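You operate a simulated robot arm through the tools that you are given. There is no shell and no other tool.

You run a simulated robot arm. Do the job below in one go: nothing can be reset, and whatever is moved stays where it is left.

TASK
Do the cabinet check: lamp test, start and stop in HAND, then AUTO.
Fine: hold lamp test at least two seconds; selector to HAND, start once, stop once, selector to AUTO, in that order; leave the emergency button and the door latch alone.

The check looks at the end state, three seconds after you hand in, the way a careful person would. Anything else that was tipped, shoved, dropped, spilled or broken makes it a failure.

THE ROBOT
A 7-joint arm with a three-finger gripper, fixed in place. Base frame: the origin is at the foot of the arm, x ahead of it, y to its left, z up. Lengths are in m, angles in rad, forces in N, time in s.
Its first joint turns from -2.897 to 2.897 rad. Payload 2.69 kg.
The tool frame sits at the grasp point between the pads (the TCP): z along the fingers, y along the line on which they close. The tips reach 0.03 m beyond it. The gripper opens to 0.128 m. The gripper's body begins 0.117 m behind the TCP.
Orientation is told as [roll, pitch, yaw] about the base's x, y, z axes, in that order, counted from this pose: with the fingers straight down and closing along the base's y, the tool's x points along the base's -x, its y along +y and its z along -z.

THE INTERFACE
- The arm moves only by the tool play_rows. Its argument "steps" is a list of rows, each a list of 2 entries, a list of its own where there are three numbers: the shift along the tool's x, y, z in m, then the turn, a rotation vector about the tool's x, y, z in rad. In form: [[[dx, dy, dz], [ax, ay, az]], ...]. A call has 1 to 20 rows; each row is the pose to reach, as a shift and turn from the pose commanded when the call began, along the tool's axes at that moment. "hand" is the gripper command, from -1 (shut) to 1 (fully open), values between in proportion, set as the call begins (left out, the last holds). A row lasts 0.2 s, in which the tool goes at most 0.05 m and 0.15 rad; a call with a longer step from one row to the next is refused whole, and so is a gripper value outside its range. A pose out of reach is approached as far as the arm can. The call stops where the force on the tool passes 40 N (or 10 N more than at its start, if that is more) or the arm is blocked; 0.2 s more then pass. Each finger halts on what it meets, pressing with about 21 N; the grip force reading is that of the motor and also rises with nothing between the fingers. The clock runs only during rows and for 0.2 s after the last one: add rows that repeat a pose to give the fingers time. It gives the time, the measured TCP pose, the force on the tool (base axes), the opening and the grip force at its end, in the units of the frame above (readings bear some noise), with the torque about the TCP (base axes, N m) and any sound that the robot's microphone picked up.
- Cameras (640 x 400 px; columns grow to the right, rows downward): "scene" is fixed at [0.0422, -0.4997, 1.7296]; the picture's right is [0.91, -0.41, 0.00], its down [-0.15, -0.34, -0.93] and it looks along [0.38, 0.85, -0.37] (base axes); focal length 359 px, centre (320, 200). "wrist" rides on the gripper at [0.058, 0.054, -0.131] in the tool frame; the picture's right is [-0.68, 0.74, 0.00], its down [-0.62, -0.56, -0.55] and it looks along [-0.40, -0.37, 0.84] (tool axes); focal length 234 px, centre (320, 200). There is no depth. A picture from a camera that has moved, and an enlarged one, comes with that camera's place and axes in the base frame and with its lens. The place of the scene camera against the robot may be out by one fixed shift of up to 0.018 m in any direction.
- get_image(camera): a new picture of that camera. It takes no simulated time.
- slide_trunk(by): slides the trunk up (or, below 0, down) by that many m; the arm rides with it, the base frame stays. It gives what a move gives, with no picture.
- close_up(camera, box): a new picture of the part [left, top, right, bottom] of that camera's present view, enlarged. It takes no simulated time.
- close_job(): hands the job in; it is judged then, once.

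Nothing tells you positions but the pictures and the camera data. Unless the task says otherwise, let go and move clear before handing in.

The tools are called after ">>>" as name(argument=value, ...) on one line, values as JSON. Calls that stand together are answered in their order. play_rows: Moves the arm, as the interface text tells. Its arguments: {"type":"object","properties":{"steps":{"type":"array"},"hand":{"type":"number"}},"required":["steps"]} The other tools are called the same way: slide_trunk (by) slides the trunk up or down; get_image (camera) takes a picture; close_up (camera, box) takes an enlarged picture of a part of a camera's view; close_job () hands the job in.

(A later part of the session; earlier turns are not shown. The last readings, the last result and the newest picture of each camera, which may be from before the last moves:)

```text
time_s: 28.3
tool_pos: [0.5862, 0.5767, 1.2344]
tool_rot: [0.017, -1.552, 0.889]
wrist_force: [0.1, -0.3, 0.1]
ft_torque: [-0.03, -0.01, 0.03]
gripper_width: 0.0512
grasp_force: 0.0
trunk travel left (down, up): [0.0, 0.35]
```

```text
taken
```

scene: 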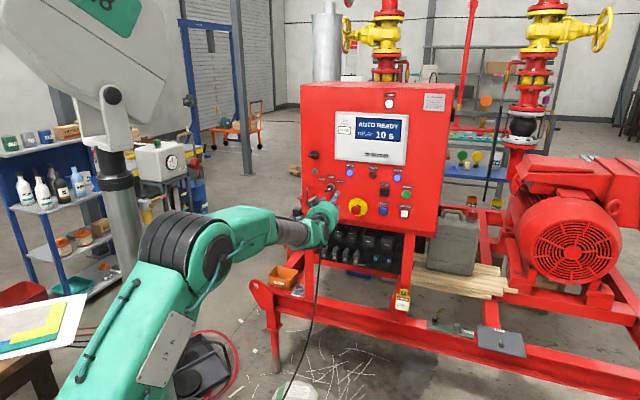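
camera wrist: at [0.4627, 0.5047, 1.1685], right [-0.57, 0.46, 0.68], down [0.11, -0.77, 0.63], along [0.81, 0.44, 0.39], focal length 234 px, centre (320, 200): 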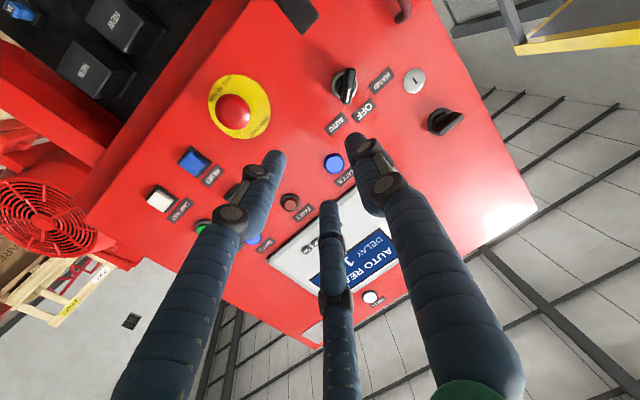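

Now the last link is level or slightly upward. I retry the lateral move with the heading correction, in smaller steps.

>>> play_rows(steps=[[[0.003, 0.009, 0.003], [0.012, -0.003, 0]], [[0.006, 0.018, 0.006], [0.024, -0.005, 0]], [[0.008, 0.027, 0.009], [0.036, -0.007, 0]], [[0.011, 0.036, 0.013], [0.048, -0.01, 0]], [[0.014, 0.044, 0.016], [0.06, -0.012, 0]], [[0.016, 0.053, 0.019], [0.072, -0.014, 0]], [[0.018, 0.062, 0.022], [0.084, -0.017, 0]], [[0.021, 0.07, 0.025], [0.096, -0.019, 0]], [[0.021, 0.07, 0.025], [0.096, -0.019, 0]], [[0.021, 0.07, 0.025], [0.096, -0.019, 0]]], hand=-0.2)

>>> get_image(camera="scene")

>>> get_image(camera="wrist")

```text
time_s: 30.5
tool_pos: [0.5806, 0.593, 1.2297]
tool_rot: [0.025, -1.554, 0.87]
wrist_force: [0.9, 0.3, -0.8]
ft_torque: [-0.02, 0.02, 0.0]
gripper_width: 0.0512
grasp_force: 0.0
out of reach, approached as far as the arm can: row 3, 4, 5, 6, 7, 8, 9, 10
trunk travel left (down, up): [0.0, 0.35]
```

```text
taken
```

scene: 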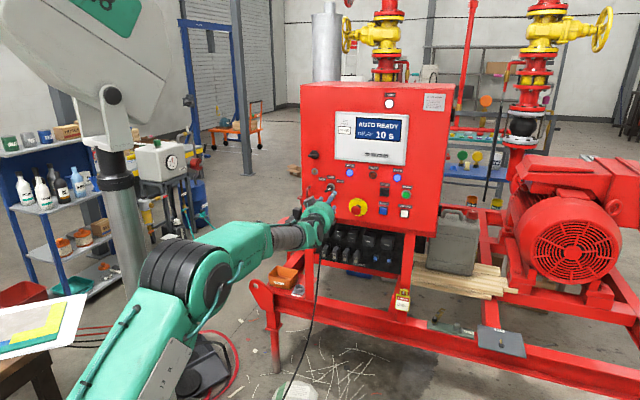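

```text
taken
camera wrist: at [0.4565, 0.5238, 1.1725], right [-0.57, 0.47, 0.68], down [0.1, -0.77, 0.63], along [0.82, 0.42, 0.39], focal length 234 px, centre (320, 200)
```

wrist: 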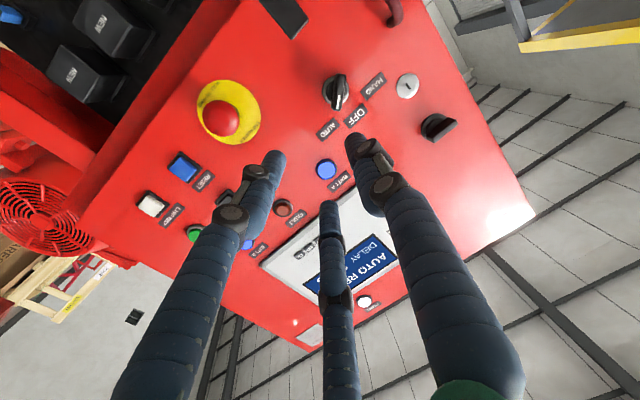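

The limit is easing as the link aligns (now 5.7° short). I'll unwind the roll joint deliberately: yaw slightly left, then pitch the hand down about 40° in free space, which lets that joint swing back to its middle.

>>> play_rows(steps=[[[0, 0, -0.01], [-0.05, 0, 0]], [[0, 0, -0.02], [-0.1, 0, 0]], [[0, 0, -0.03], [-0.12, 0, 0]], [[0, 0, -0.03], [-0.12, 0, 0]]], hand=-0.2)

>>> play_rows(steps=[[[0, 0, 0], [0, 0.05, 0]], [[0, 0, 0], [0, 0.1, 0]], [[0, 0, 0], [0, 0.15, 0]], [[0, 0, 0], [0, 0.2, 0]], [[0, 0, 0], [0, 0.25, 0]], [[0, 0, 0], [0, 0.3, 0]], [[0, 0, 0], [0, 0.35, 0]], [[0, 0, 0], [0, 0.4, 0]], [[0, 0, 0], [0, 0.45, 0]], [[0, 0, 0], [0, 0.5, 0]], [[0, 0, 0], [0, 0.55, 0]], [[0, 0, 0], [0, 0.6, 0]], [[0, 0, 0], [0, 0.65, 0]], [[0, 0, 0], [0, 0.7, 0]], [[0, 0, 0], [0, 0.7, 0]]], hand=-0.2)

>>> get_image(camera="scene")

```text
time_s: 31.5
tool_pos: [0.5615, 0.5702, 1.2302]
tool_rot: [0.14, -1.552, 0.871]
wrist_force: [-0.5, 0.4, -0.3]
ft_torque: [-0.02, 0.02, 0.01]
gripper_width: 0.0512
grasp_force: 0.1
trunk travel left (down, up): [0.0, 0.35]
```

```text
time_s: 34.7
tool_pos: [0.5607, 0.571, 1.2294]
tool_rot: [0.003, -0.852, 1.008]
wrist_force: [-0.3, -0.4, 0.4]
ft_torque: [-0.02, 0.0, 0.0]
gripper_width: 0.0514
grasp_force: 0.0
trunk travel left (down, up): [0.0, 0.35]
```

```text
taken
```

scene: 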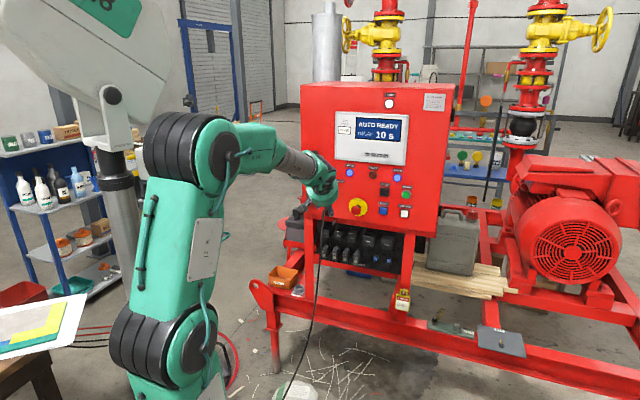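

The hand is pitched down freely and the joint seems released. Now I yaw right to the panel heading and move in front of the selector, still pitched down.

>>> play_rows(steps=[[[0.0008, 0.0095, 0.003], [0.025, 0, 0.022]], [[0.0015, 0.019, 0.006], [0.05, 0, 0.044]], [[0.0023, 0.0285, 0.01], [0.075, 0, 0.066]], [[0.003, 0.038, 0.013], [0.1, 0, 0.087]], [[0.0038, 0.0475, 0.016], [0.125, 0, 0.109]], [[0.0045, 0.057, 0.019], [0.15, 0, 0.131]], [[0.0045, 0.057, 0.019], [0.15, 0, 0.131]], [[0.0045, 0.057, 0.019], [0.15, 0, 0.131]]], hand=-0.2)

```text
time_s: 36.5
tool_pos: [0.5189, 0.61, 1.2143]
tool_rot: [0.005, -0.853, 0.81]
wrist_force: [-0.8, 0.5, -1.0]
ft_torque: [0.0, -0.02, 0.02]
gripper_width: 0.0512
grasp_force: 0.1
trunk travel left (down, up): [0.0, 0.35]
```

Reached. Now I pitch the hand up to horizontal in small steps at the selector stand-off.

>>> play_rows(steps=[[[0, 0, 0], [0, -0.06, 0]], [[0, 0, 0], [0, -0.12, 0]], [[0, 0, 0], [0, -0.18, 0]], [[0, 0, 0], [0, -0.24, 0]], [[0, 0, 0], [0, -0.3, 0]], [[0, 0, 0], [0, -0.36, 0]], [[0, 0, 0], [0, -0.42, 0]], [[0, 0, 0], [0, -0.48, 0]], [[0, 0, 0], [0, -0.54, 0]], [[0, 0, 0], [0, -0.6, 0]], [[0, 0, 0], [0, -0.66, 0]], [[0, 0, 0], [0, -0.718, 0]], [[0, 0, 0], [0, -0.718, 0]], [[0, 0, 0], [0, -0.718, 0]]], hand=-0.2)

>>> get_image(camera="scene")

>>> get_image(camera="wrist")

```text
time_s: 39.5
tool_pos: [0.5197, 0.6103, 1.2139]
tool_rot: [1.433, -1.569, -0.619]
wrist_force: [0.0, 0.7, 0.0]
ft_torque: [0.02, -0.02, 0.0]
gripper_width: 0.0514
grasp_force: 0.2
out of reach, approached as far as the arm can: row 9, 10
trunk travel left (down, up): [0.0, 0.35]
```

```text
taken
```

scene: 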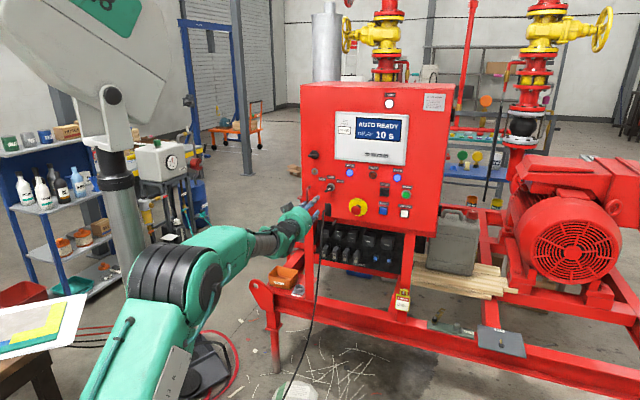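

```text
taken
camera wrist: at [0.3907, 0.5515, 1.1559], right [-0.53, 0.51, 0.68], down [0.04, -0.79, 0.61], along [0.84, 0.35, 0.4], focal length 234 px, centre (320, 200)
```

wrist: 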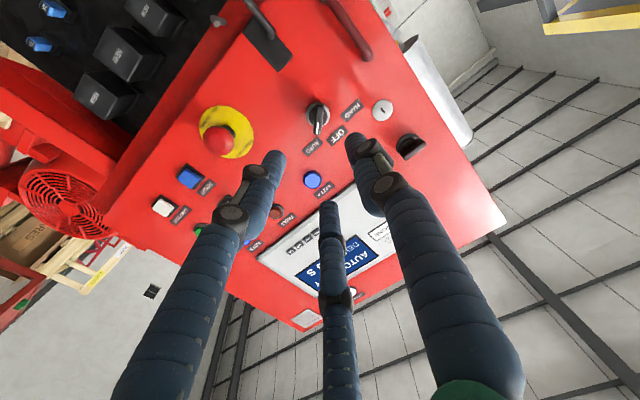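

The tool is now squarely in front of the selector with the arm freed. I'll enlarge the wrist and scene views of the selector to measure it.

>>> close_up(camera="wrist", box=[240, 60, 440, 185])

>>> close_up(camera="scene", box=[296, 160, 376, 225])

```text
3.20 times, centred on (340, 122) of wrist
camera zoom: at [0.3907, 0.5515, 1.1559], right [-0.53, 0.51, 0.68], down [0.04, -0.79, 0.61], along [0.84, 0.35, 0.4], focal length 749 px, centre (256, 448)
```

zoom: 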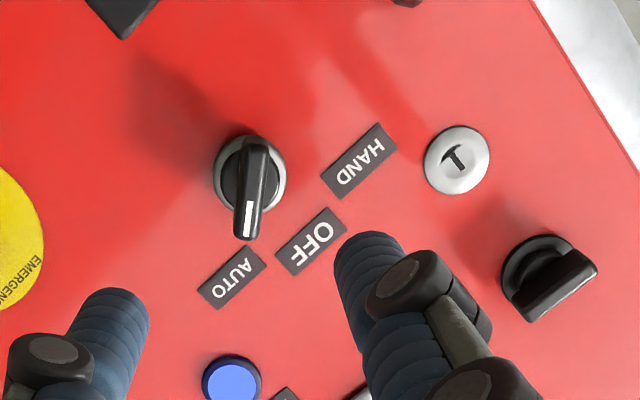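

```text
6.15 times, centred on (336, 192) of scene
camera zoom: at [0.0422, -0.4997, 1.7296], right [0.91, -0.41, 0.0], down [-0.15, -0.34, -0.93], along [0.38, 0.85, -0.37], focal length 2210 px, centre (222, 246)
```

zoom: 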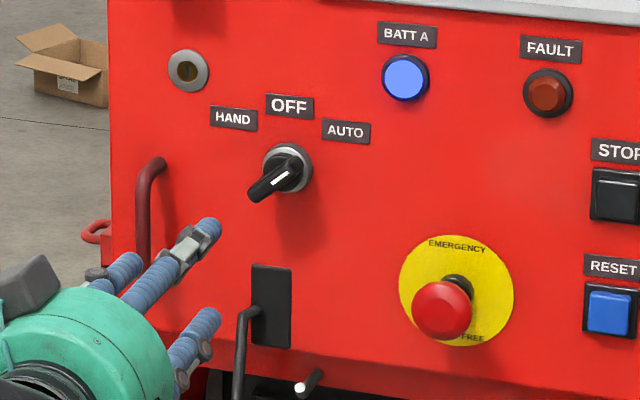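

The selector axis is about 3 mm right of the tool axis and at the same height; the bar is roughly ±21 mm long, 12 mm wide, standing about 25 mm off the panel. I'll roll +45° so the fingers close across the bar, shift 3 mm right, and move to 6–7 cm from the panel.

>>> play_rows(steps=[[[0, -0.001, 0.01], [0, 0, 0.1]], [[0, -0.002, 0.02], [0, 0, 0.2]], [[0, -0.003, 0.03], [0, 0, 0.3]], [[0, -0.003, 0.04], [0, 0, 0.4]], [[0, -0.003, 0.05], [0, 0, 0.5]], [[0, -0.003, 0.06], [0, 0, 0.6]], [[0, -0.003, 0.08], [0, 0, 0.7]], [[0, -0.003, 0.1], [0, 0, 0.785]], [[0, -0.003, 0.1], [0, 0, 0.785]], [[0, -0.003, 0.1], [0, 0, 0.785]]], hand=-0.2)

>>> get_image(camera="wrist")

>>> close_up(camera="scene", box=[296, 160, 376, 225])

>>> get_image(camera="scene")

```text
time_s: 41.7
tool_pos: [0.5712, 0.7131, 1.2314]
tool_rot: [1.312, -0.792, -0.604]
wrist_force: [0.8, 0.7, 0.6]
ft_torque: [0.03, 0.0, 0.03]
gripper_width: 0.0511
grasp_force: 0.1
out of reach, approached as far as the arm can: row 2, 3, 4, 5, 6, 7, 8, 9
trunk travel left (down, up): [0.0, 0.35]
```

```text
taken
camera wrist: at [0.4228, 0.678, 1.2493], right [0.08, 0.17, 0.98], down [0.21, -0.97, 0.15], along [0.97, 0.19, -0.11], focal length 234 px, centre (320, 200)
```

wrist: 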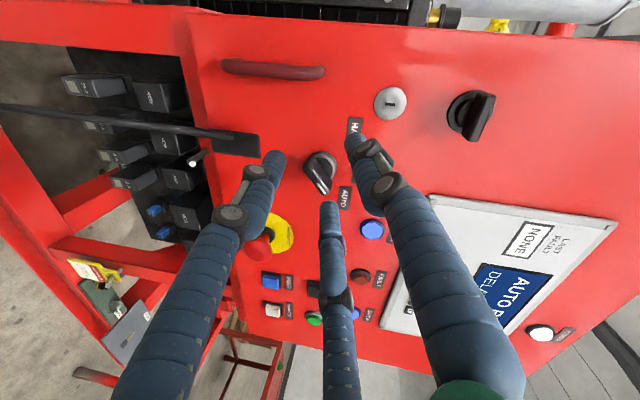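

```text
6.15 times, centred on (336, 192) of scene
camera zoom: at [0.0422, -0.4997, 1.7296], right [0.91, -0.41, 0.0], down [-0.15, -0.34, -0.93], along [0.38, 0.85, -0.37], focal length 2210 px, centre (222, 246)
```

zoom: 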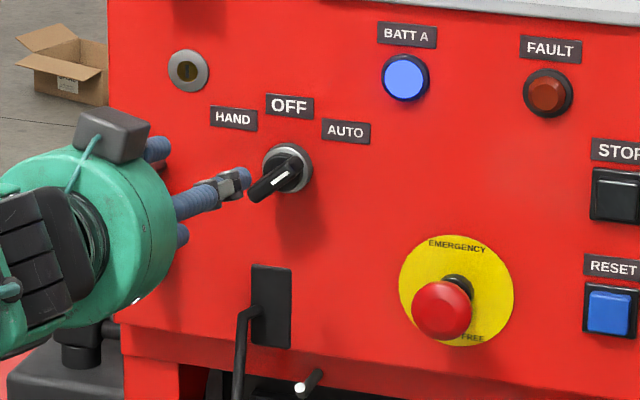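

```text
taken
```

scene: 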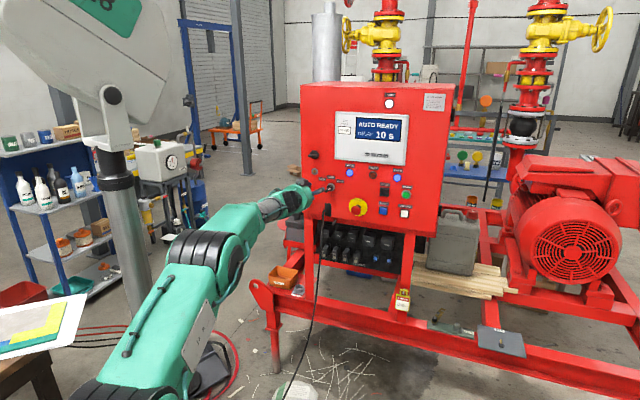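

The arm lagged off course during that roll (a wrist joint is swinging through). I'll hold still for a moment and see where it settles.

>>> play_rows(steps=[[[0, 0, 0], [0, 0, 0]], [[0, 0, 0], [0, 0, 0]], [[0, 0, 0], [0, 0, 0]]], hand=-0.2)

>>> close_up(camera="scene", box=[296, 160, 376, 225])

```text
time_s: 42.5
tool_pos: [0.5697, 0.7119, 1.2301]
tool_rot: [1.313, -0.792, -0.603]
wrist_force: [-0.1, 0.6, 0.3]
ft_torque: [0.01, 0.05, 0.03]
gripper_width: 0.0512
grasp_force: 0.1
trunk travel left (down, up): [0.0, 0.35]
```

```text
6.15 times, centred on (336, 192) of scene
camera zoom: at [0.0422, -0.4997, 1.7296], right [0.91, -0.41, 0.0], down [-0.15, -0.34, -0.93], along [0.38, 0.85, -0.37], focal length 2210 px, centre (222, 246)
```

zoom: 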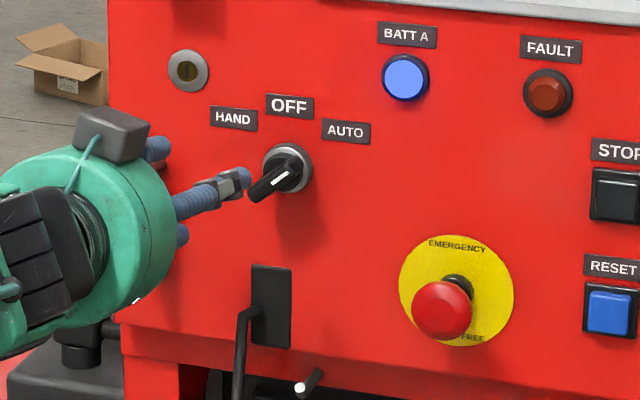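

A cleaner way: work the selector with the tool pitched about 30° downward, which keeps the wrist away from its limit, and push the bar around with the closed fingertips rather than grip it. First I back away from the panel and take up that orientation.

>>> play_rows(steps=[[[-0.005, -0.009, -0.03], [0, 0, 0]], [[-0.01, -0.018, -0.06], [0.005, 0.017, -0.038]], [[-0.014, -0.026, -0.09], [0.016, 0.05, -0.115]], [[-0.0178, -0.0323, -0.1074], [0.027, 0.084, -0.191]], [[-0.0178, -0.0323, -0.1074], [0.043, 0.135, -0.305]], [[-0.0178, -0.0323, -0.1074], [0.059, 0.185, -0.42]], [[-0.0178, -0.0323, -0.1074], [0.075, 0.236, -0.535]], [[-0.0178, -0.0323, -0.1074], [0.091, 0.286, -0.649]], [[-0.0178, -0.0323, -0.1074], [0.1066, 0.3366, -0.7637]], [[-0.0178, -0.0323, -0.1074], [0.1066, 0.3366, -0.7637]], [[-0.0178, -0.0323, -0.1074], [0.1066, 0.3366, -0.7637]]], hand=-1)

>>> get_image(camera="scene")

>>> get_image(camera="wrist")

```text
time_s: 44.9
tool_pos: [0.543, 0.5762, 1.2016]
tool_rot: [0.06, -1.226, 0.784]
wrist_force: [1.3, 0.2, 1.0]
ft_torque: [0.03, 0.02, -0.05]
gripper_width: 0.0023
grasp_force: 20.9
out of reach, approached as far as the arm can: row 1, 2, 3, 4, 5, 6, 7, 8
trunk travel left (down, up): [0.0, 0.35]
```

```text
taken
```

scene: 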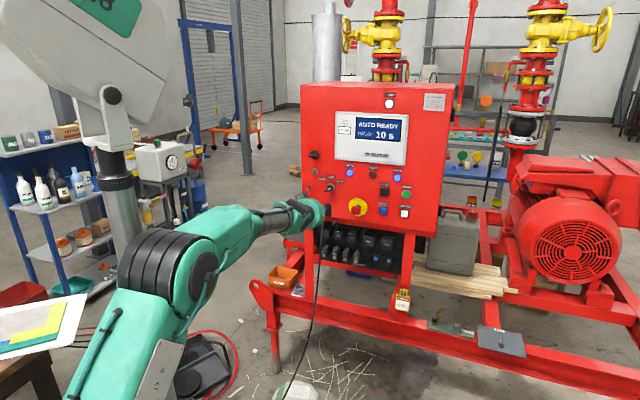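

```text
taken
camera wrist: at [0.4075, 0.5069, 1.194], right [-0.39, 0.65, 0.65], down [0.23, -0.62, 0.75], along [0.89, 0.44, 0.09], focal length 234 px, centre (320, 200)
```

wrist: 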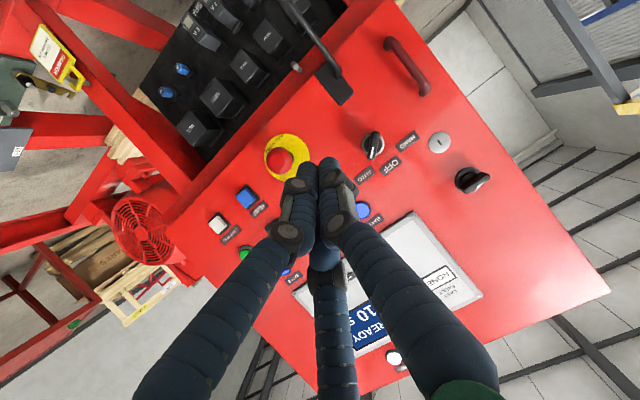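

The wrist has come back into a good posture (heading 48.6°, 20° down). I'll finish the move to the exact stand-off pose (30° down, heading 46.4°).

>>> play_rows(steps=[[[-0.009, 0.006, 0.002], [0.006, 0.03, -0.001]], [[-0.018, 0.0125, 0.004], [0.012, 0.06, -0.002]], [[-0.027, 0.019, 0.006], [0.018, 0.09, -0.003]], [[-0.036, 0.025, 0.008], [0.024, 0.12, -0.004]], [[-0.045, 0.031, 0.01], [0.03, 0.15, -0.005]], [[-0.0545, 0.0377, 0.0119], [0.0366, 0.1782, -0.0053]], [[-0.0545, 0.0377, 0.0119], [0.0366, 0.1782, -0.0053]], [[-0.0545, 0.0377, 0.0119], [0.0366, 0.1782, -0.0053]]], hand=-1)

>>> get_image(camera="scene")

>>> get_image(camera="wrist")

```text
time_s: 46.7
tool_pos: [0.5351, 0.6233, 1.2512]
tool_rot: [0.003, -1.049, 0.808]
wrist_force: [0.1, 0.5, -0.2]
ft_torque: [0.0, 0.0, 0.0]
gripper_width: 0.0021
grasp_force: 21.1
out of reach, approached as far as the arm can: row 6
trunk travel left (down, up): [0.0, 0.35]
```

```text
taken
```

scene: 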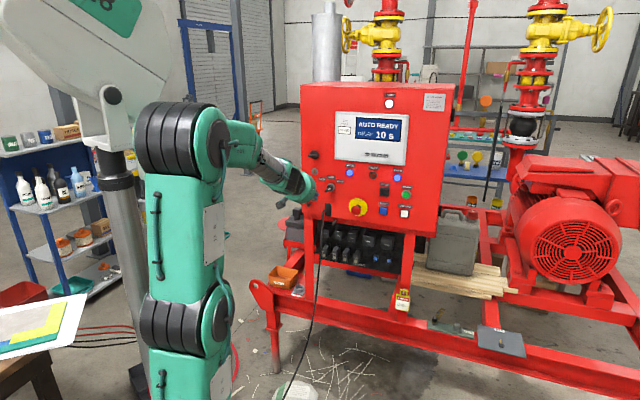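

```text
taken
camera wrist: at [0.3978, 0.5585, 1.266], right [-0.3, 0.75, 0.59], down [0.29, -0.51, 0.81], along [0.91, 0.41, -0.07], focal length 234 px, centre (320, 200)
```

wrist: 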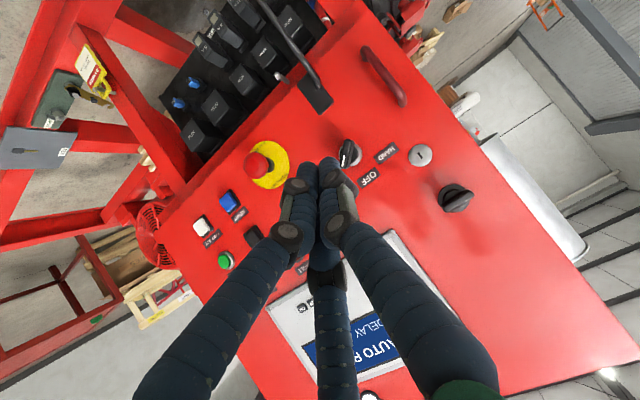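

The last link keeps aligning with the hand because the forearm roll joint is still wound to its limit. I'll unwind it properly: retreat into free space, yaw left, then pitch the hand fully down as at the start.

>>> play_rows(steps=[[[0.021, -0.015, -0.021], [-0.043, 0, -0.025]], [[0.042, -0.03, -0.042], [-0.087, 0, -0.05]], [[0.063, -0.045, -0.063], [-0.13, 0, -0.075]], [[0.0835, -0.0597, -0.0828], [-0.173, 0, -0.1]], [[0.0835, -0.0597, -0.0828], [-0.173, 0, -0.1]]], hand=-1)

>>> play_rows(steps=[[[0, 0, 0], [0, 0.1, 0]], [[0, 0, 0], [0, 0.2, 0]], [[0, 0, 0], [0, 0.3, 0]], [[0, 0, 0], [0, 0.4, 0]], [[0, 0, 0], [0, 0.5, 0]], [[0, 0, 0], [0, 0.6, 0]], [[0, 0, 0], [0, 0.7, 0]], [[0, 0, 0], [0, 0.8, 0]], [[0, 0, 0], [0, 0.9, 0]], [[0, 0, 0], [0, 1.0, 0]], [[0, 0, 0], [0, 1.04, 0]], [[0, 0, 0], [0, 1.04, 0]]], hand=-1)

>>> get_image(camera="scene")

```text
time_s: 47.9
tool_pos: [0.4989, 0.5003, 1.2207]
tool_rot: [0.0, -1.048, 1.008]
wrist_force: [0.4, 0.0, 0.4]
ft_torque: [-0.03, 0.03, 0.02]
gripper_width: 0.0021
grasp_force: 20.5
trunk travel left (down, up): [0.0, 0.35]
```

```text
time_s: 50.5
tool_pos: [0.4963, 0.4936, 1.203]
tool_rot: [0.245, -0.11, 0.996]
wrist_force: [-0.5, 0.3, 0.3]
ft_torque: [-0.02, 0.01, 0.01]
gripper_width: 0.0022
grasp_force: 21.0
out of reach, approached as far as the arm can: row 5, 6, 7, 8, 9, 10, 11, 12
trunk travel left (down, up): [0.0, 0.35]
```

```text
taken
```

scene: 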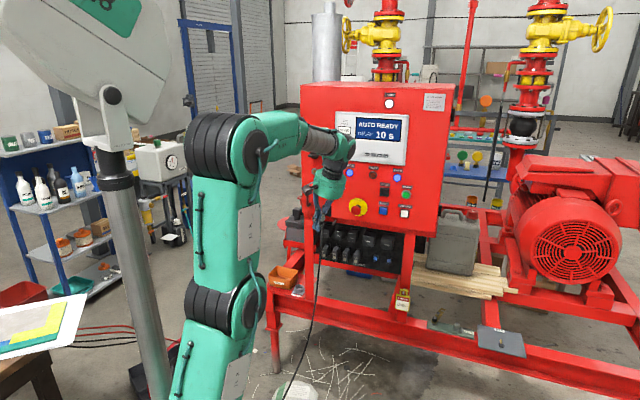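

The hand is down but held leaning about 14° left, so perhaps the last roll joint is what limits now. I'll turn the hand about the vertical toward its starting yaw and see whether it frees.

>>> play_rows(steps=[[[0, 0, 0], [0.013, -0.029, 0.116]], [[0, 0, 0], [0.026, -0.058, 0.231]], [[0, 0, 0], [0.04, -0.087, 0.347]], [[0, 0, 0], [0.053, -0.116, 0.462]], [[0, 0, 0], [0.066, -0.145, 0.578]], [[0, 0, 0], [0.066, -0.145, 0.578]]], hand=-1)

>>> get_image(camera="scene")

```text
time_s: 51.9
tool_pos: [0.5138, 0.4714, 1.195]
tool_rot: [0.255, -0.121, 0.681]
wrist_force: [-0.7, -0.1, 1.0]
ft_torque: [-0.02, 0.01, -0.02]
gripper_width: 0.0021
grasp_force: 21.1
out of reach, approached as far as the arm can: row 3, 4, 5, 6
trunk travel left (down, up): [0.0, 0.35]
```

```text
taken
```

scene: 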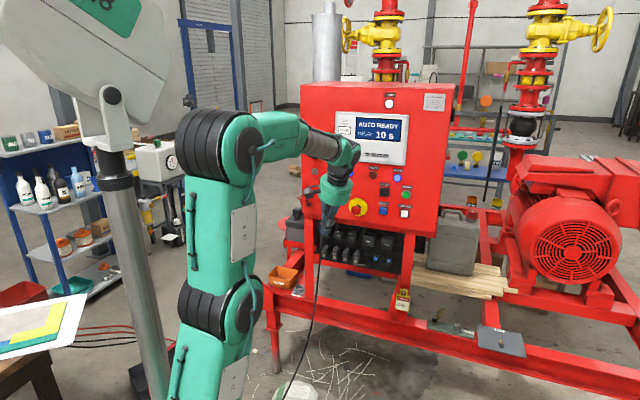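

Turning in the positive roll direction is what's blocked, so the last joint sits near its upper end. I'll turn the hand the other way (negative roll), aiming for a neutral roll 180° from before.

>>> play_rows(steps=[[[0, 0, -0.01], [0, 0, -0.14]], [[0, 0, -0.02], [0, 0, -0.28]], [[0, 0, -0.02], [0, 0, -0.42]], [[0, 0, -0.02], [0, 0, -0.56]], [[0, 0, -0.02], [0, 0, -0.7]], [[0, 0, -0.02], [0, 0, -0.84]], [[0, 0, -0.02], [0, 0, -0.98]], [[0, 0, -0.02], [0, 0, -1.12]], [[0, 0, -0.02], [0, 0, -1.26]], [[0, 0, -0.02], [0, 0, -1.4]], [[0, 0, -0.02], [0, 0, -1.54]], [[0, 0, -0.02], [0, 0, -1.54]]], hand=-1)

>>> get_image(camera="scene")

```text
time_s: 54.5
tool_pos: [0.5155, 0.4664, 1.2146]
tool_rot: [-0.116, -0.258, 2.256]
wrist_force: [0.2, 0.1, -0.2]
ft_torque: [0.0, -0.01, -0.01]
gripper_width: 0.0025
grasp_force: 21.1
trunk travel left (down, up): [0.0, 0.35]
```

```text
taken
```

scene: 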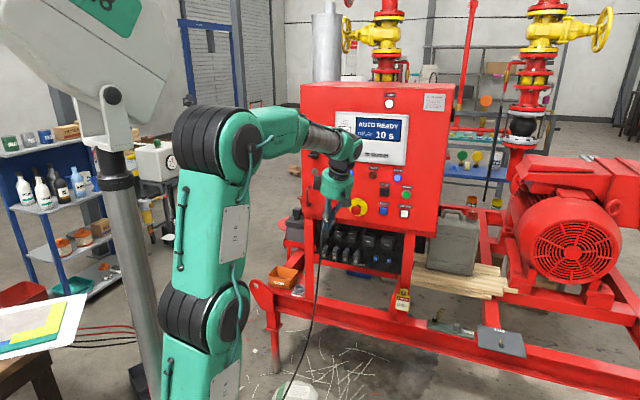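

Free in that direction. I continue turning to reach the 180° neutral roll.

>>> play_rows(steps=[[[0, 0, 0], [0, 0, -0.14]], [[0, 0, 0], [0, 0, -0.28]], [[0, 0, 0], [0, 0, -0.42]], [[0, 0, 0], [0, 0, -0.56]], [[0, 0, 0], [0, 0, -0.7]], [[0, 0, 0], [0, 0, -0.84]], [[0, 0, 0], [0, 0, -0.98]], [[0, 0, 0], [0, 0, -1.12]], [[0, 0, 0], [0, 0, -1.26]], [[0, 0, 0], [0, 0, -1.36]], [[0, 0, 0], [0, 0, -1.36]]], hand=-1)

```text
time_s: 56.9
tool_pos: [0.5148, 0.4666, 1.2155]
tool_rot: [-0.277, 0.058, -2.692]
wrist_force: [0.3, 0.0, -0.3]
ft_torque: [0.01, 0.03, -0.01]
gripper_width: 0.0021
grasp_force: 21.1
trunk travel left (down, up): [0.0, 0.35]
```

Good — no limits hit. Now I level the tilt and pitch up to 45° below horizontal, facing the panel, heading 46.4°.

>>> play_rows(steps=[[[0.003, -0.013, -0.001], [-0.014, 0.083, -0.054]], [[0.007, -0.025, -0.001], [-0.028, 0.167, -0.108]], [[0.01, -0.038, -0.002], [-0.042, 0.25, -0.162]], [[0.0135, -0.05, -0.003], [-0.056, 0.333, -0.216]], [[0.017, -0.063, -0.003], [-0.07, 0.416, -0.27]], [[0.02, -0.076, -0.004], [-0.084, 0.5, -0.324]], [[0.024, -0.088, -0.005], [-0.098, 0.583, -0.378]], [[0.027, -0.101, -0.0055], [-0.1118, 0.666, -0.4316]], [[0.027, -0.101, -0.0055], [-0.1118, 0.666, -0.4316]], [[0.027, -0.101, -0.0055], [-0.1118, 0.666, -0.4316]]], hand=-1)

>>> get_image(camera="scene")

>>> get_image(camera="wrist")

```text
time_s: 59.3
tool_pos: [0.5935, 0.5581, 1.3808]
tool_rot: [0.702, 1.277, -1.876]
wrist_force: [0.2, -1.0, 0.0]
ft_torque: [-0.01, -0.01, 0.03]
gripper_width: 0.0024
grasp_force: 21.8
out of reach, approached as far as the arm can: row 1, 2, 3, 4, 5, 6, 7, 8, 9
trunk travel left (down, up): [0.0, 0.35]
stopped in row 10: the arm was blocked; the commanded pose is now the measured one
```

```text
taken
```

scene: 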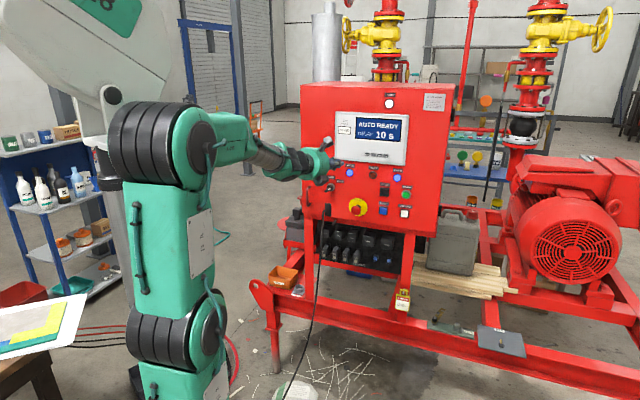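

```text
taken
camera wrist: at [0.5187, 0.4639, 1.4764], right [0.34, -0.79, -0.51], down [-0.82, 0.02, -0.57], along [0.46, 0.61, -0.64], focal length 234 px, centre (320, 200)
```

wrist: 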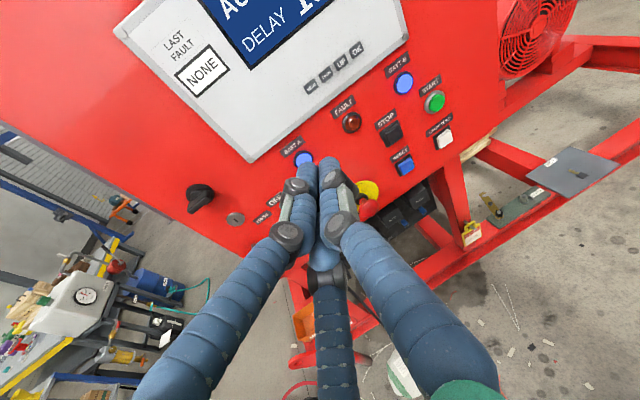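

The arm's elbow probably met its own trunk column there, and the hand itself touched nothing. It has swung to a usable wrist branch (hand pointing slightly right of the arm's plane), so from here I'll move smoothly to the selector stand-off with heading 41°, tool horizontal, camera on top.

>>> play_rows(steps=[[[-0.018, -0.013, 0.003], [0.019, 0.03, 0.021]], [[-0.036, -0.026, 0.006], [0.038, 0.06, 0.042]], [[-0.053, -0.038, 0.009], [0.057, 0.09, 0.063]], [[-0.071, -0.051, 0.011], [0.076, 0.12, 0.084]], [[-0.089, -0.064, 0.014], [0.095, 0.15, 0.105]], [[-0.107, -0.077, 0.017], [0.114, 0.18, 0.127]], [[-0.125, -0.09, 0.02], [0.133, 0.21, 0.148]], [[-0.1425, -0.1024, 0.0228], [0.1517, 0.2402, 0.1688]], [[-0.1425, -0.1024, 0.0228], [0.1517, 0.2402, 0.1688]]], hand=-1)

>>> get_image(camera="scene")

>>> get_image(camera="wrist")

```text
time_s: 61.3
tool_pos: [0.5432, 0.6141, 1.2196]
tool_rot: [1.647, 1.567, -0.778]
wrist_force: [0.3, 0.5, -0.1]
ft_torque: [0.0, -0.02, -0.02]
gripper_width: 0.0023
grasp_force: 21.1
trunk travel left (down, up): [0.0, 0.35]
```

```text
taken
```

scene: 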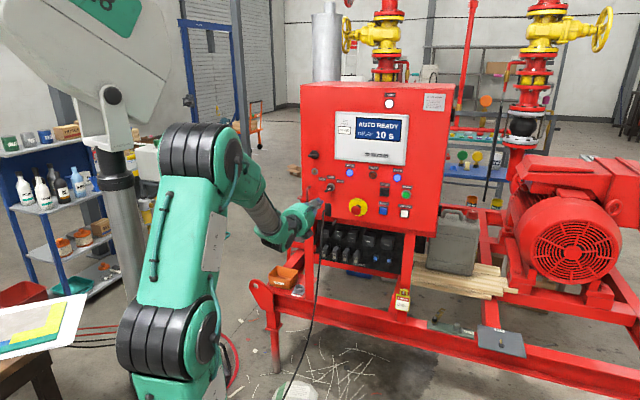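

```text
taken
camera wrist: at [0.4809, 0.4877, 1.2781], right [0.49, -0.56, -0.67], down [-0.78, 0.06, -0.62], along [0.39, 0.83, -0.41], focal length 234 px, centre (320, 200)
```

wrist: 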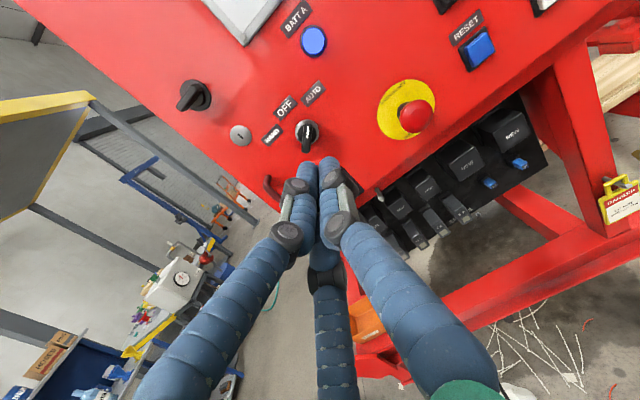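

Excellent — the pose was reached exactly with no limits, and the wrist camera now looks down at the selector. I'll measure the selector from here.

>>> close_up(camera="wrist", box=[220, 60, 420, 185])

>>> close_up(camera="scene", box=[300, 165, 364, 205])

```text
3.20 times, centred on (320, 122) of wrist
camera zoom: at [0.4809, 0.4877, 1.2781], right [0.49, -0.56, -0.67], down [-0.78, 0.06, -0.62], along [0.39, 0.83, -0.41], focal length 749 px, centre (320, 448)
```

zoom: 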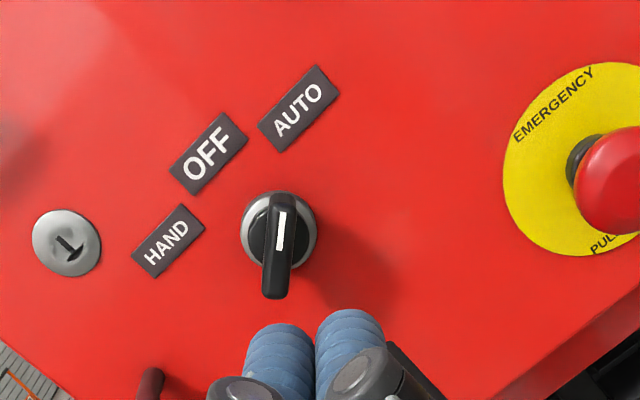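

```text
10.00 times, centred on (332, 185) of scene
camera zoom: at [0.0422, -0.4997, 1.7296], right [0.91, -0.41, 0.0], down [-0.15, -0.34, -0.93], along [0.38, 0.85, -0.37], focal length 3591 px, centre (200, 350)
```

zoom: 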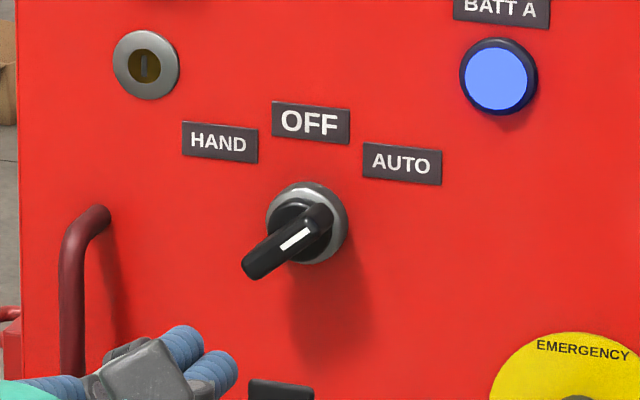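

The selector axis is at about h = -0.040, z = 1.215, bar face at a ≈ 0.997. I'll push the bar's pointer end from its right side with the closed fingertips; first I go to a point 4.5 cm right of the axis and about 7 cm short of the bar face.

>>> play_rows(steps=[[[-0.001, 0.008, 0.028], [0, 0, 0]], [[-0.003, 0.016, 0.056], [0, 0, 0]], [[-0.0046, 0.0248, 0.0833], [0, 0, 0]], [[-0.0046, 0.0248, 0.0833], [0, 0, 0]]], hand=-1)

>>> get_image(camera="wrist")

>>> close_up(camera="scene", box=[300, 165, 364, 205])

```text
time_s: 62.3
tool_pos: [0.6233, 0.6502, 1.2139]
tool_rot: [1.467, 1.567, -0.959]
wrist_force: [0.4, 0.6, -1.1]
ft_torque: [0.07, -0.08, 0.0]
gripper_width: 0.0024
grasp_force: 21.1
trunk travel left (down, up): [0.0, 0.35]
```

```text
taken
camera wrist: at [0.5607, 0.5236, 1.274], right [0.49, -0.56, -0.67], down [-0.78, 0.06, -0.62], along [0.39, 0.83, -0.41], focal length 234 px, centre (320, 200)
```

wrist: 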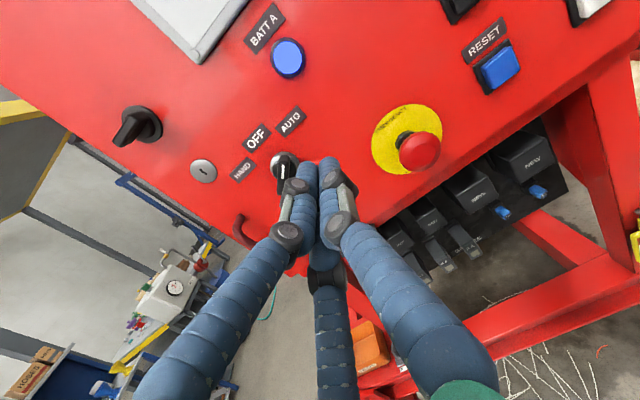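

```text
10.00 times, centred on (332, 185) of scene
camera zoom: at [0.0422, -0.4997, 1.7296], right [0.91, -0.41, 0.0], down [-0.15, -0.34, -0.93], along [0.38, 0.85, -0.37], focal length 3591 px, centre (200, 350)
```

zoom: 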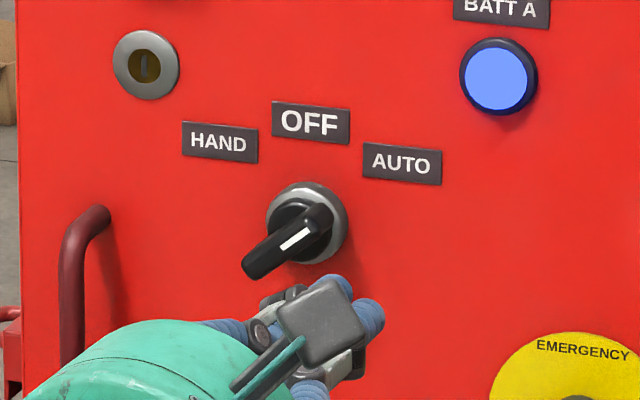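

Clear on the right side of the knob. I advance straight in along the panel normal to about the bar's depth.

>>> play_rows(steps=[[[0, -0.002, 0.023], [0, 0, 0]], [[0, -0.004, 0.046], [0, 0, 0]], [[0, -0.006, 0.06], [0, 0, 0]], [[0, -0.0063, 0.069], [0, 0, 0]], [[0, -0.0063, 0.069], [0, 0, 0]]], hand=-1)

>>> close_up(camera="wrist", box=[220, 90, 420, 215])

>>> close_up(camera="scene", box=[300, 165, 364, 205])

```text
time_s: 63.5
tool_pos: [0.6707, 0.6997, 1.2151]
tool_rot: [1.629, 1.568, -0.795]
wrist_force: [0.1, 0.0, -0.2]
ft_torque: [-0.02, -0.07, 0.02]
gripper_width: 0.0019
grasp_force: 21.6
trunk travel left (down, up): [0.0, 0.35]
```

```text
3.20 times, centred on (320, 152) of wrist
camera zoom: at [0.6082, 0.5733, 1.2747], right [0.49, -0.56, -0.67], down [-0.78, 0.06, -0.62], along [0.39, 0.83, -0.41], focal length 749 px, centre (320, 352)
```

zoom: 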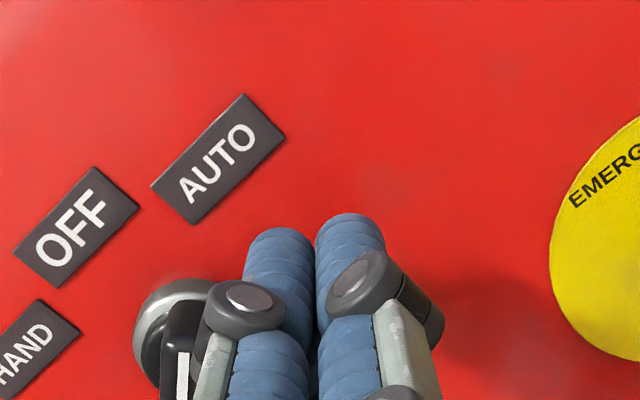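

```text
10.00 times, centred on (332, 185) of scene
camera zoom: at [0.0422, -0.4997, 1.7296], right [0.91, -0.41, 0.0], down [-0.15, -0.34, -0.93], along [0.38, 0.85, -0.37], focal length 3591 px, centre (200, 350)
```

zoom: 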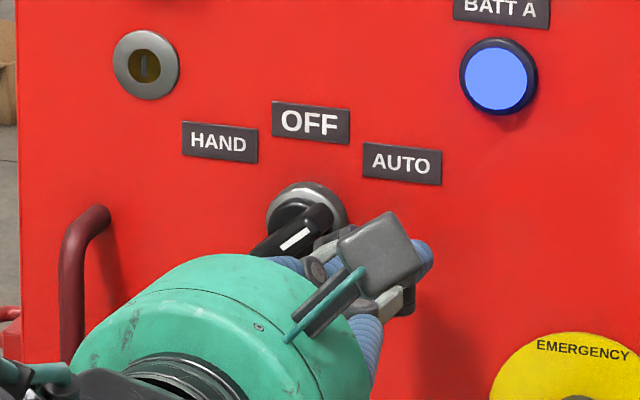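

Tips are level with the bar face, to its right. I'll go 7 mm deeper and then edge left toward the bar.

>>> play_rows(steps=[[[0, 0, 0.0035], [0, 0, 0]], [[0, -0.0006, 0.007], [0, 0, 0]], [[0, -0.0045, 0.0066], [0, 0, 0]], [[0, -0.0085, 0.0062], [0, 0, 0]], [[0, -0.0115, 0.0059], [0, 0, 0]], [[0, -0.0115, 0.0059], [0, 0, 0]]], hand=-1)

>>> close_up(camera="wrist", box=[220, 90, 420, 215])

>>> close_up(camera="scene", box=[300, 165, 364, 205])

```text
time_s: 64.9
tool_pos: [0.6678, 0.7121, 1.2149]
tool_rot: [1.679, 1.568, -0.744]
wrist_force: [0.8, -0.5, -0.6]
ft_torque: [-0.04, -0.01, -0.02]
gripper_width: 0.0024
grasp_force: 20.9
trunk travel left (down, up): [0.0, 0.35]
```

```text
3.20 times, centred on (320, 152) of wrist
camera zoom: at [0.6048, 0.5859, 1.2746], right [0.49, -0.56, -0.67], down [-0.78, 0.06, -0.62], along [0.39, 0.83, -0.41], focal length 749 px, centre (320, 352)
```

zoom: 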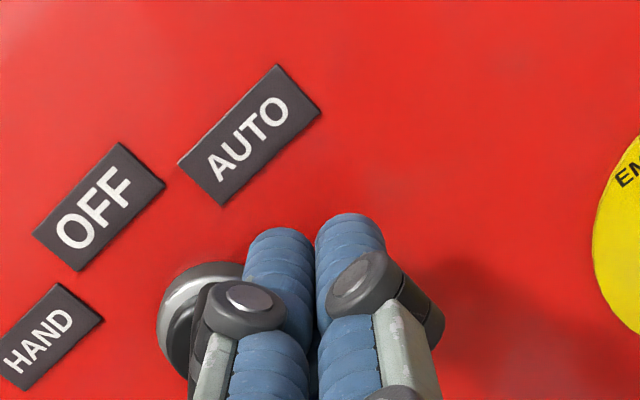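

```text
10.00 times, centred on (332, 185) of scene
camera zoom: at [0.0422, -0.4997, 1.7296], right [0.91, -0.41, 0.0], down [-0.15, -0.34, -0.93], along [0.38, 0.85, -0.37], focal length 3591 px, centre (200, 350)
```

zoom: 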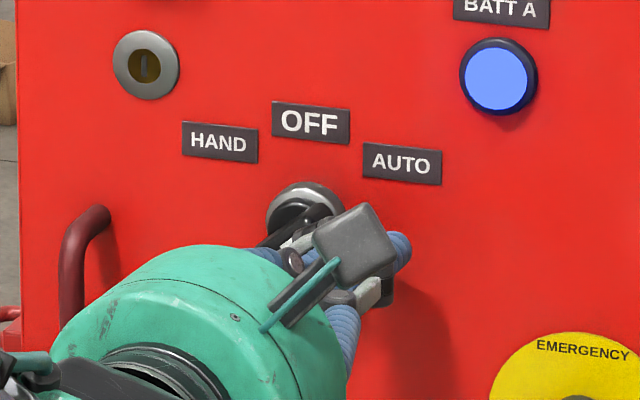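

The tips are 3.5 cm right of the axis with no contact yet. I now move left onto the bar and start the arc upward (first part only), then check.

>>> play_rows(steps=[[[0, -0.0039, -0.0004], [0, 0, 0]], [[0, -0.0073, -0.0007], [0, 0, 0]], [[0.0025, -0.0078, -0.0007], [0, 0, 0]], [[0.005, -0.0084, -0.0008], [0, 0, 0]], [[0.0073, -0.0095, -0.0009], [0, 0, 0]], [[0.0095, -0.0107, -0.001], [0, 0, 0]], [[0.0095, -0.0107, -0.001], [0, 0, 0]]], hand=-1)

>>> close_up(camera="wrist", box=[220, 90, 420, 215])

>>> close_up(camera="scene", box=[300, 100, 428, 205])

```text
time_s: 66.5
tool_pos: [0.6596, 0.72, 1.2253]
tool_rot: [1.64, 1.567, -0.782]
wrist_force: [0.9, -0.7, 0.0]
ft_torque: [-0.01, 0.0, 0.01]
gripper_width: 0.0023
grasp_force: 21.5
trunk travel left (down, up): [0.0, 0.35]
```

```text
3.20 times, centred on (320, 152) of wrist
camera zoom: at [0.597, 0.5936, 1.2841], right [0.49, -0.56, -0.67], down [-0.78, 0.06, -0.62], along [0.39, 0.83, -0.41], focal length 749 px, centre (320, 352)
```

zoom: 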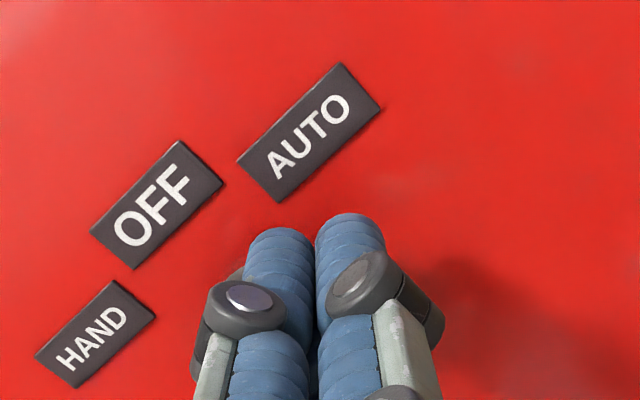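

```text
3.81 times, centred on (364, 152) of scene
camera zoom: at [0.0422, -0.4997, 1.7296], right [0.91, -0.41, 0.0], down [-0.15, -0.34, -0.93], along [0.38, 0.85, -0.37], focal length 1368 px, centre (152, 381)
```

zoom: 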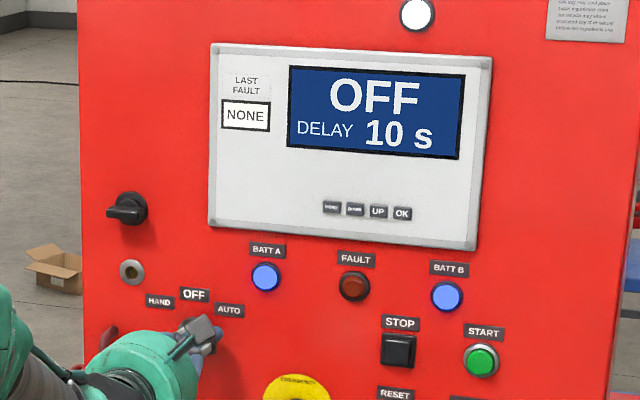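

The display now reads OFF — the bar is turning. I continue the arc toward HAND.

>>> play_rows(steps=[[[0.0021, -0.0018, -0.0002], [0, 0, 0]], [[0.0042, -0.0036, -0.0003], [0, 0, 0]], [[0.0058, -0.0053, -0.0005], [0, 0, 0]], [[0.0072, -0.0071, -0.0007], [0, 0, 0]], [[0.009, -0.0092, -0.0009], [0, 0, 0]], [[0.0108, -0.0113, -0.0011], [0, 0, 0]], [[0.0108, -0.0113, -0.0011], [0, 0, 0]]], hand=-1)

>>> close_up(camera="wrist", box=[220, 90, 420, 215])

>>> close_up(camera="scene", box=[300, 100, 428, 205])

```text
time_s: 68.1
tool_pos: [0.652, 0.7263, 1.2347]
tool_rot: [1.673, 1.567, -0.753]
wrist_force: [0.4, -0.2, 0.0]
ft_torque: [0.0, 0.0, -0.03]
gripper_width: 0.002
grasp_force: 21.1
trunk travel left (down, up): [0.0, 0.35]
```

```text
3.20 times, centred on (320, 152) of wrist
camera zoom: at [0.5885, 0.6012, 1.2944], right [0.49, -0.56, -0.67], down [-0.78, 0.06, -0.62], along [0.39, 0.83, -0.41], focal length 749 px, centre (320, 352)
```

zoom: 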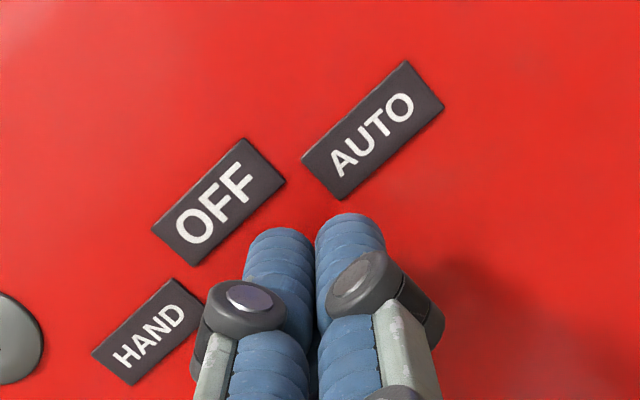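

```text
3.81 times, centred on (364, 152) of scene
camera zoom: at [0.0422, -0.4997, 1.7296], right [0.91, -0.41, 0.0], down [-0.15, -0.34, -0.93], along [0.38, 0.85, -0.37], focal length 1368 px, centre (152, 381)
```

zoom: 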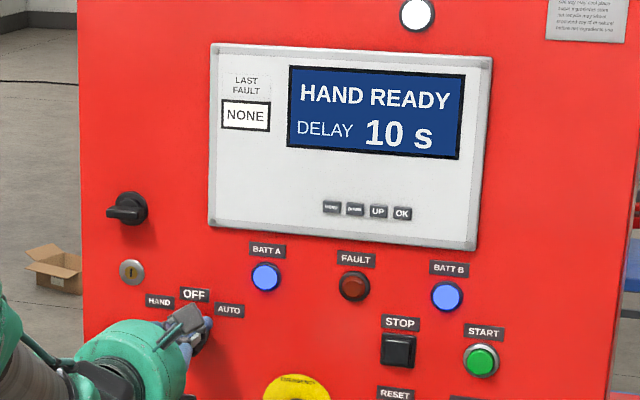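

The display reads HAND READY. I retreat straight back from the panel and inspect the selector.

>>> play_rows(steps=[[[0, 0.001, -0.01], [0, 0, 0]], [[0, 0.0037, -0.04], [0, 0, 0]], [[0, 0.0074, -0.08], [0, 0, 0]], [[0, 0.01, -0.11], [0, 0, 0]], [[0, 0.01, -0.11], [0, 0, 0]]], hand=-1)

>>> close_up(camera="wrist", box=[220, 60, 420, 185])

>>> close_up(camera="scene", box=[300, 100, 428, 205])

```text
time_s: 69.3
tool_pos: [0.5756, 0.647, 1.2366]
tool_rot: [1.887, 1.568, -0.536]
wrist_force: [0.2, 0.5, 0.1]
ft_torque: [-0.03, 0.04, -0.02]
gripper_width: 0.0024
grasp_force: 20.7
trunk travel left (down, up): [0.0, 0.35]
```

```text
3.20 times, centred on (320, 122) of wrist
camera zoom: at [0.5119, 0.521, 1.2947], right [0.49, -0.56, -0.67], down [-0.78, 0.06, -0.62], along [0.39, 0.83, -0.4], focal length 749 px, centre (320, 448)
```

zoom: 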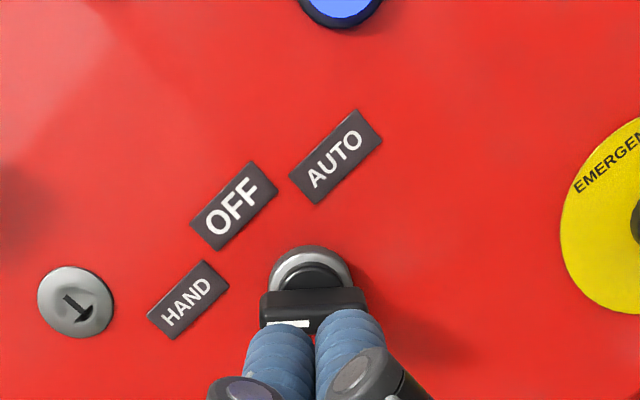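

```text
3.81 times, centred on (364, 152) of scene
camera zoom: at [0.0422, -0.4997, 1.7296], right [0.91, -0.41, 0.0], down [-0.15, -0.34, -0.93], along [0.38, 0.85, -0.37], focal length 1368 px, centre (152, 381)
```

zoom: 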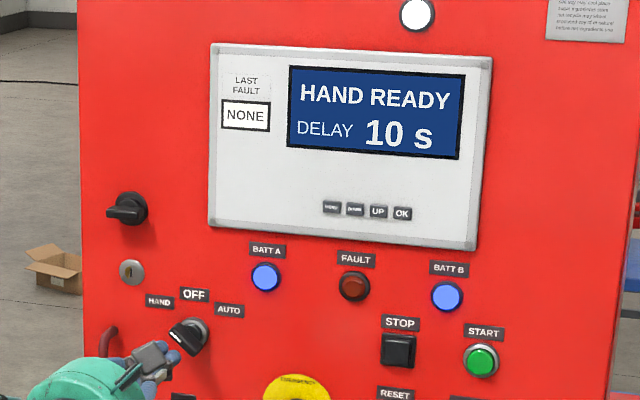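

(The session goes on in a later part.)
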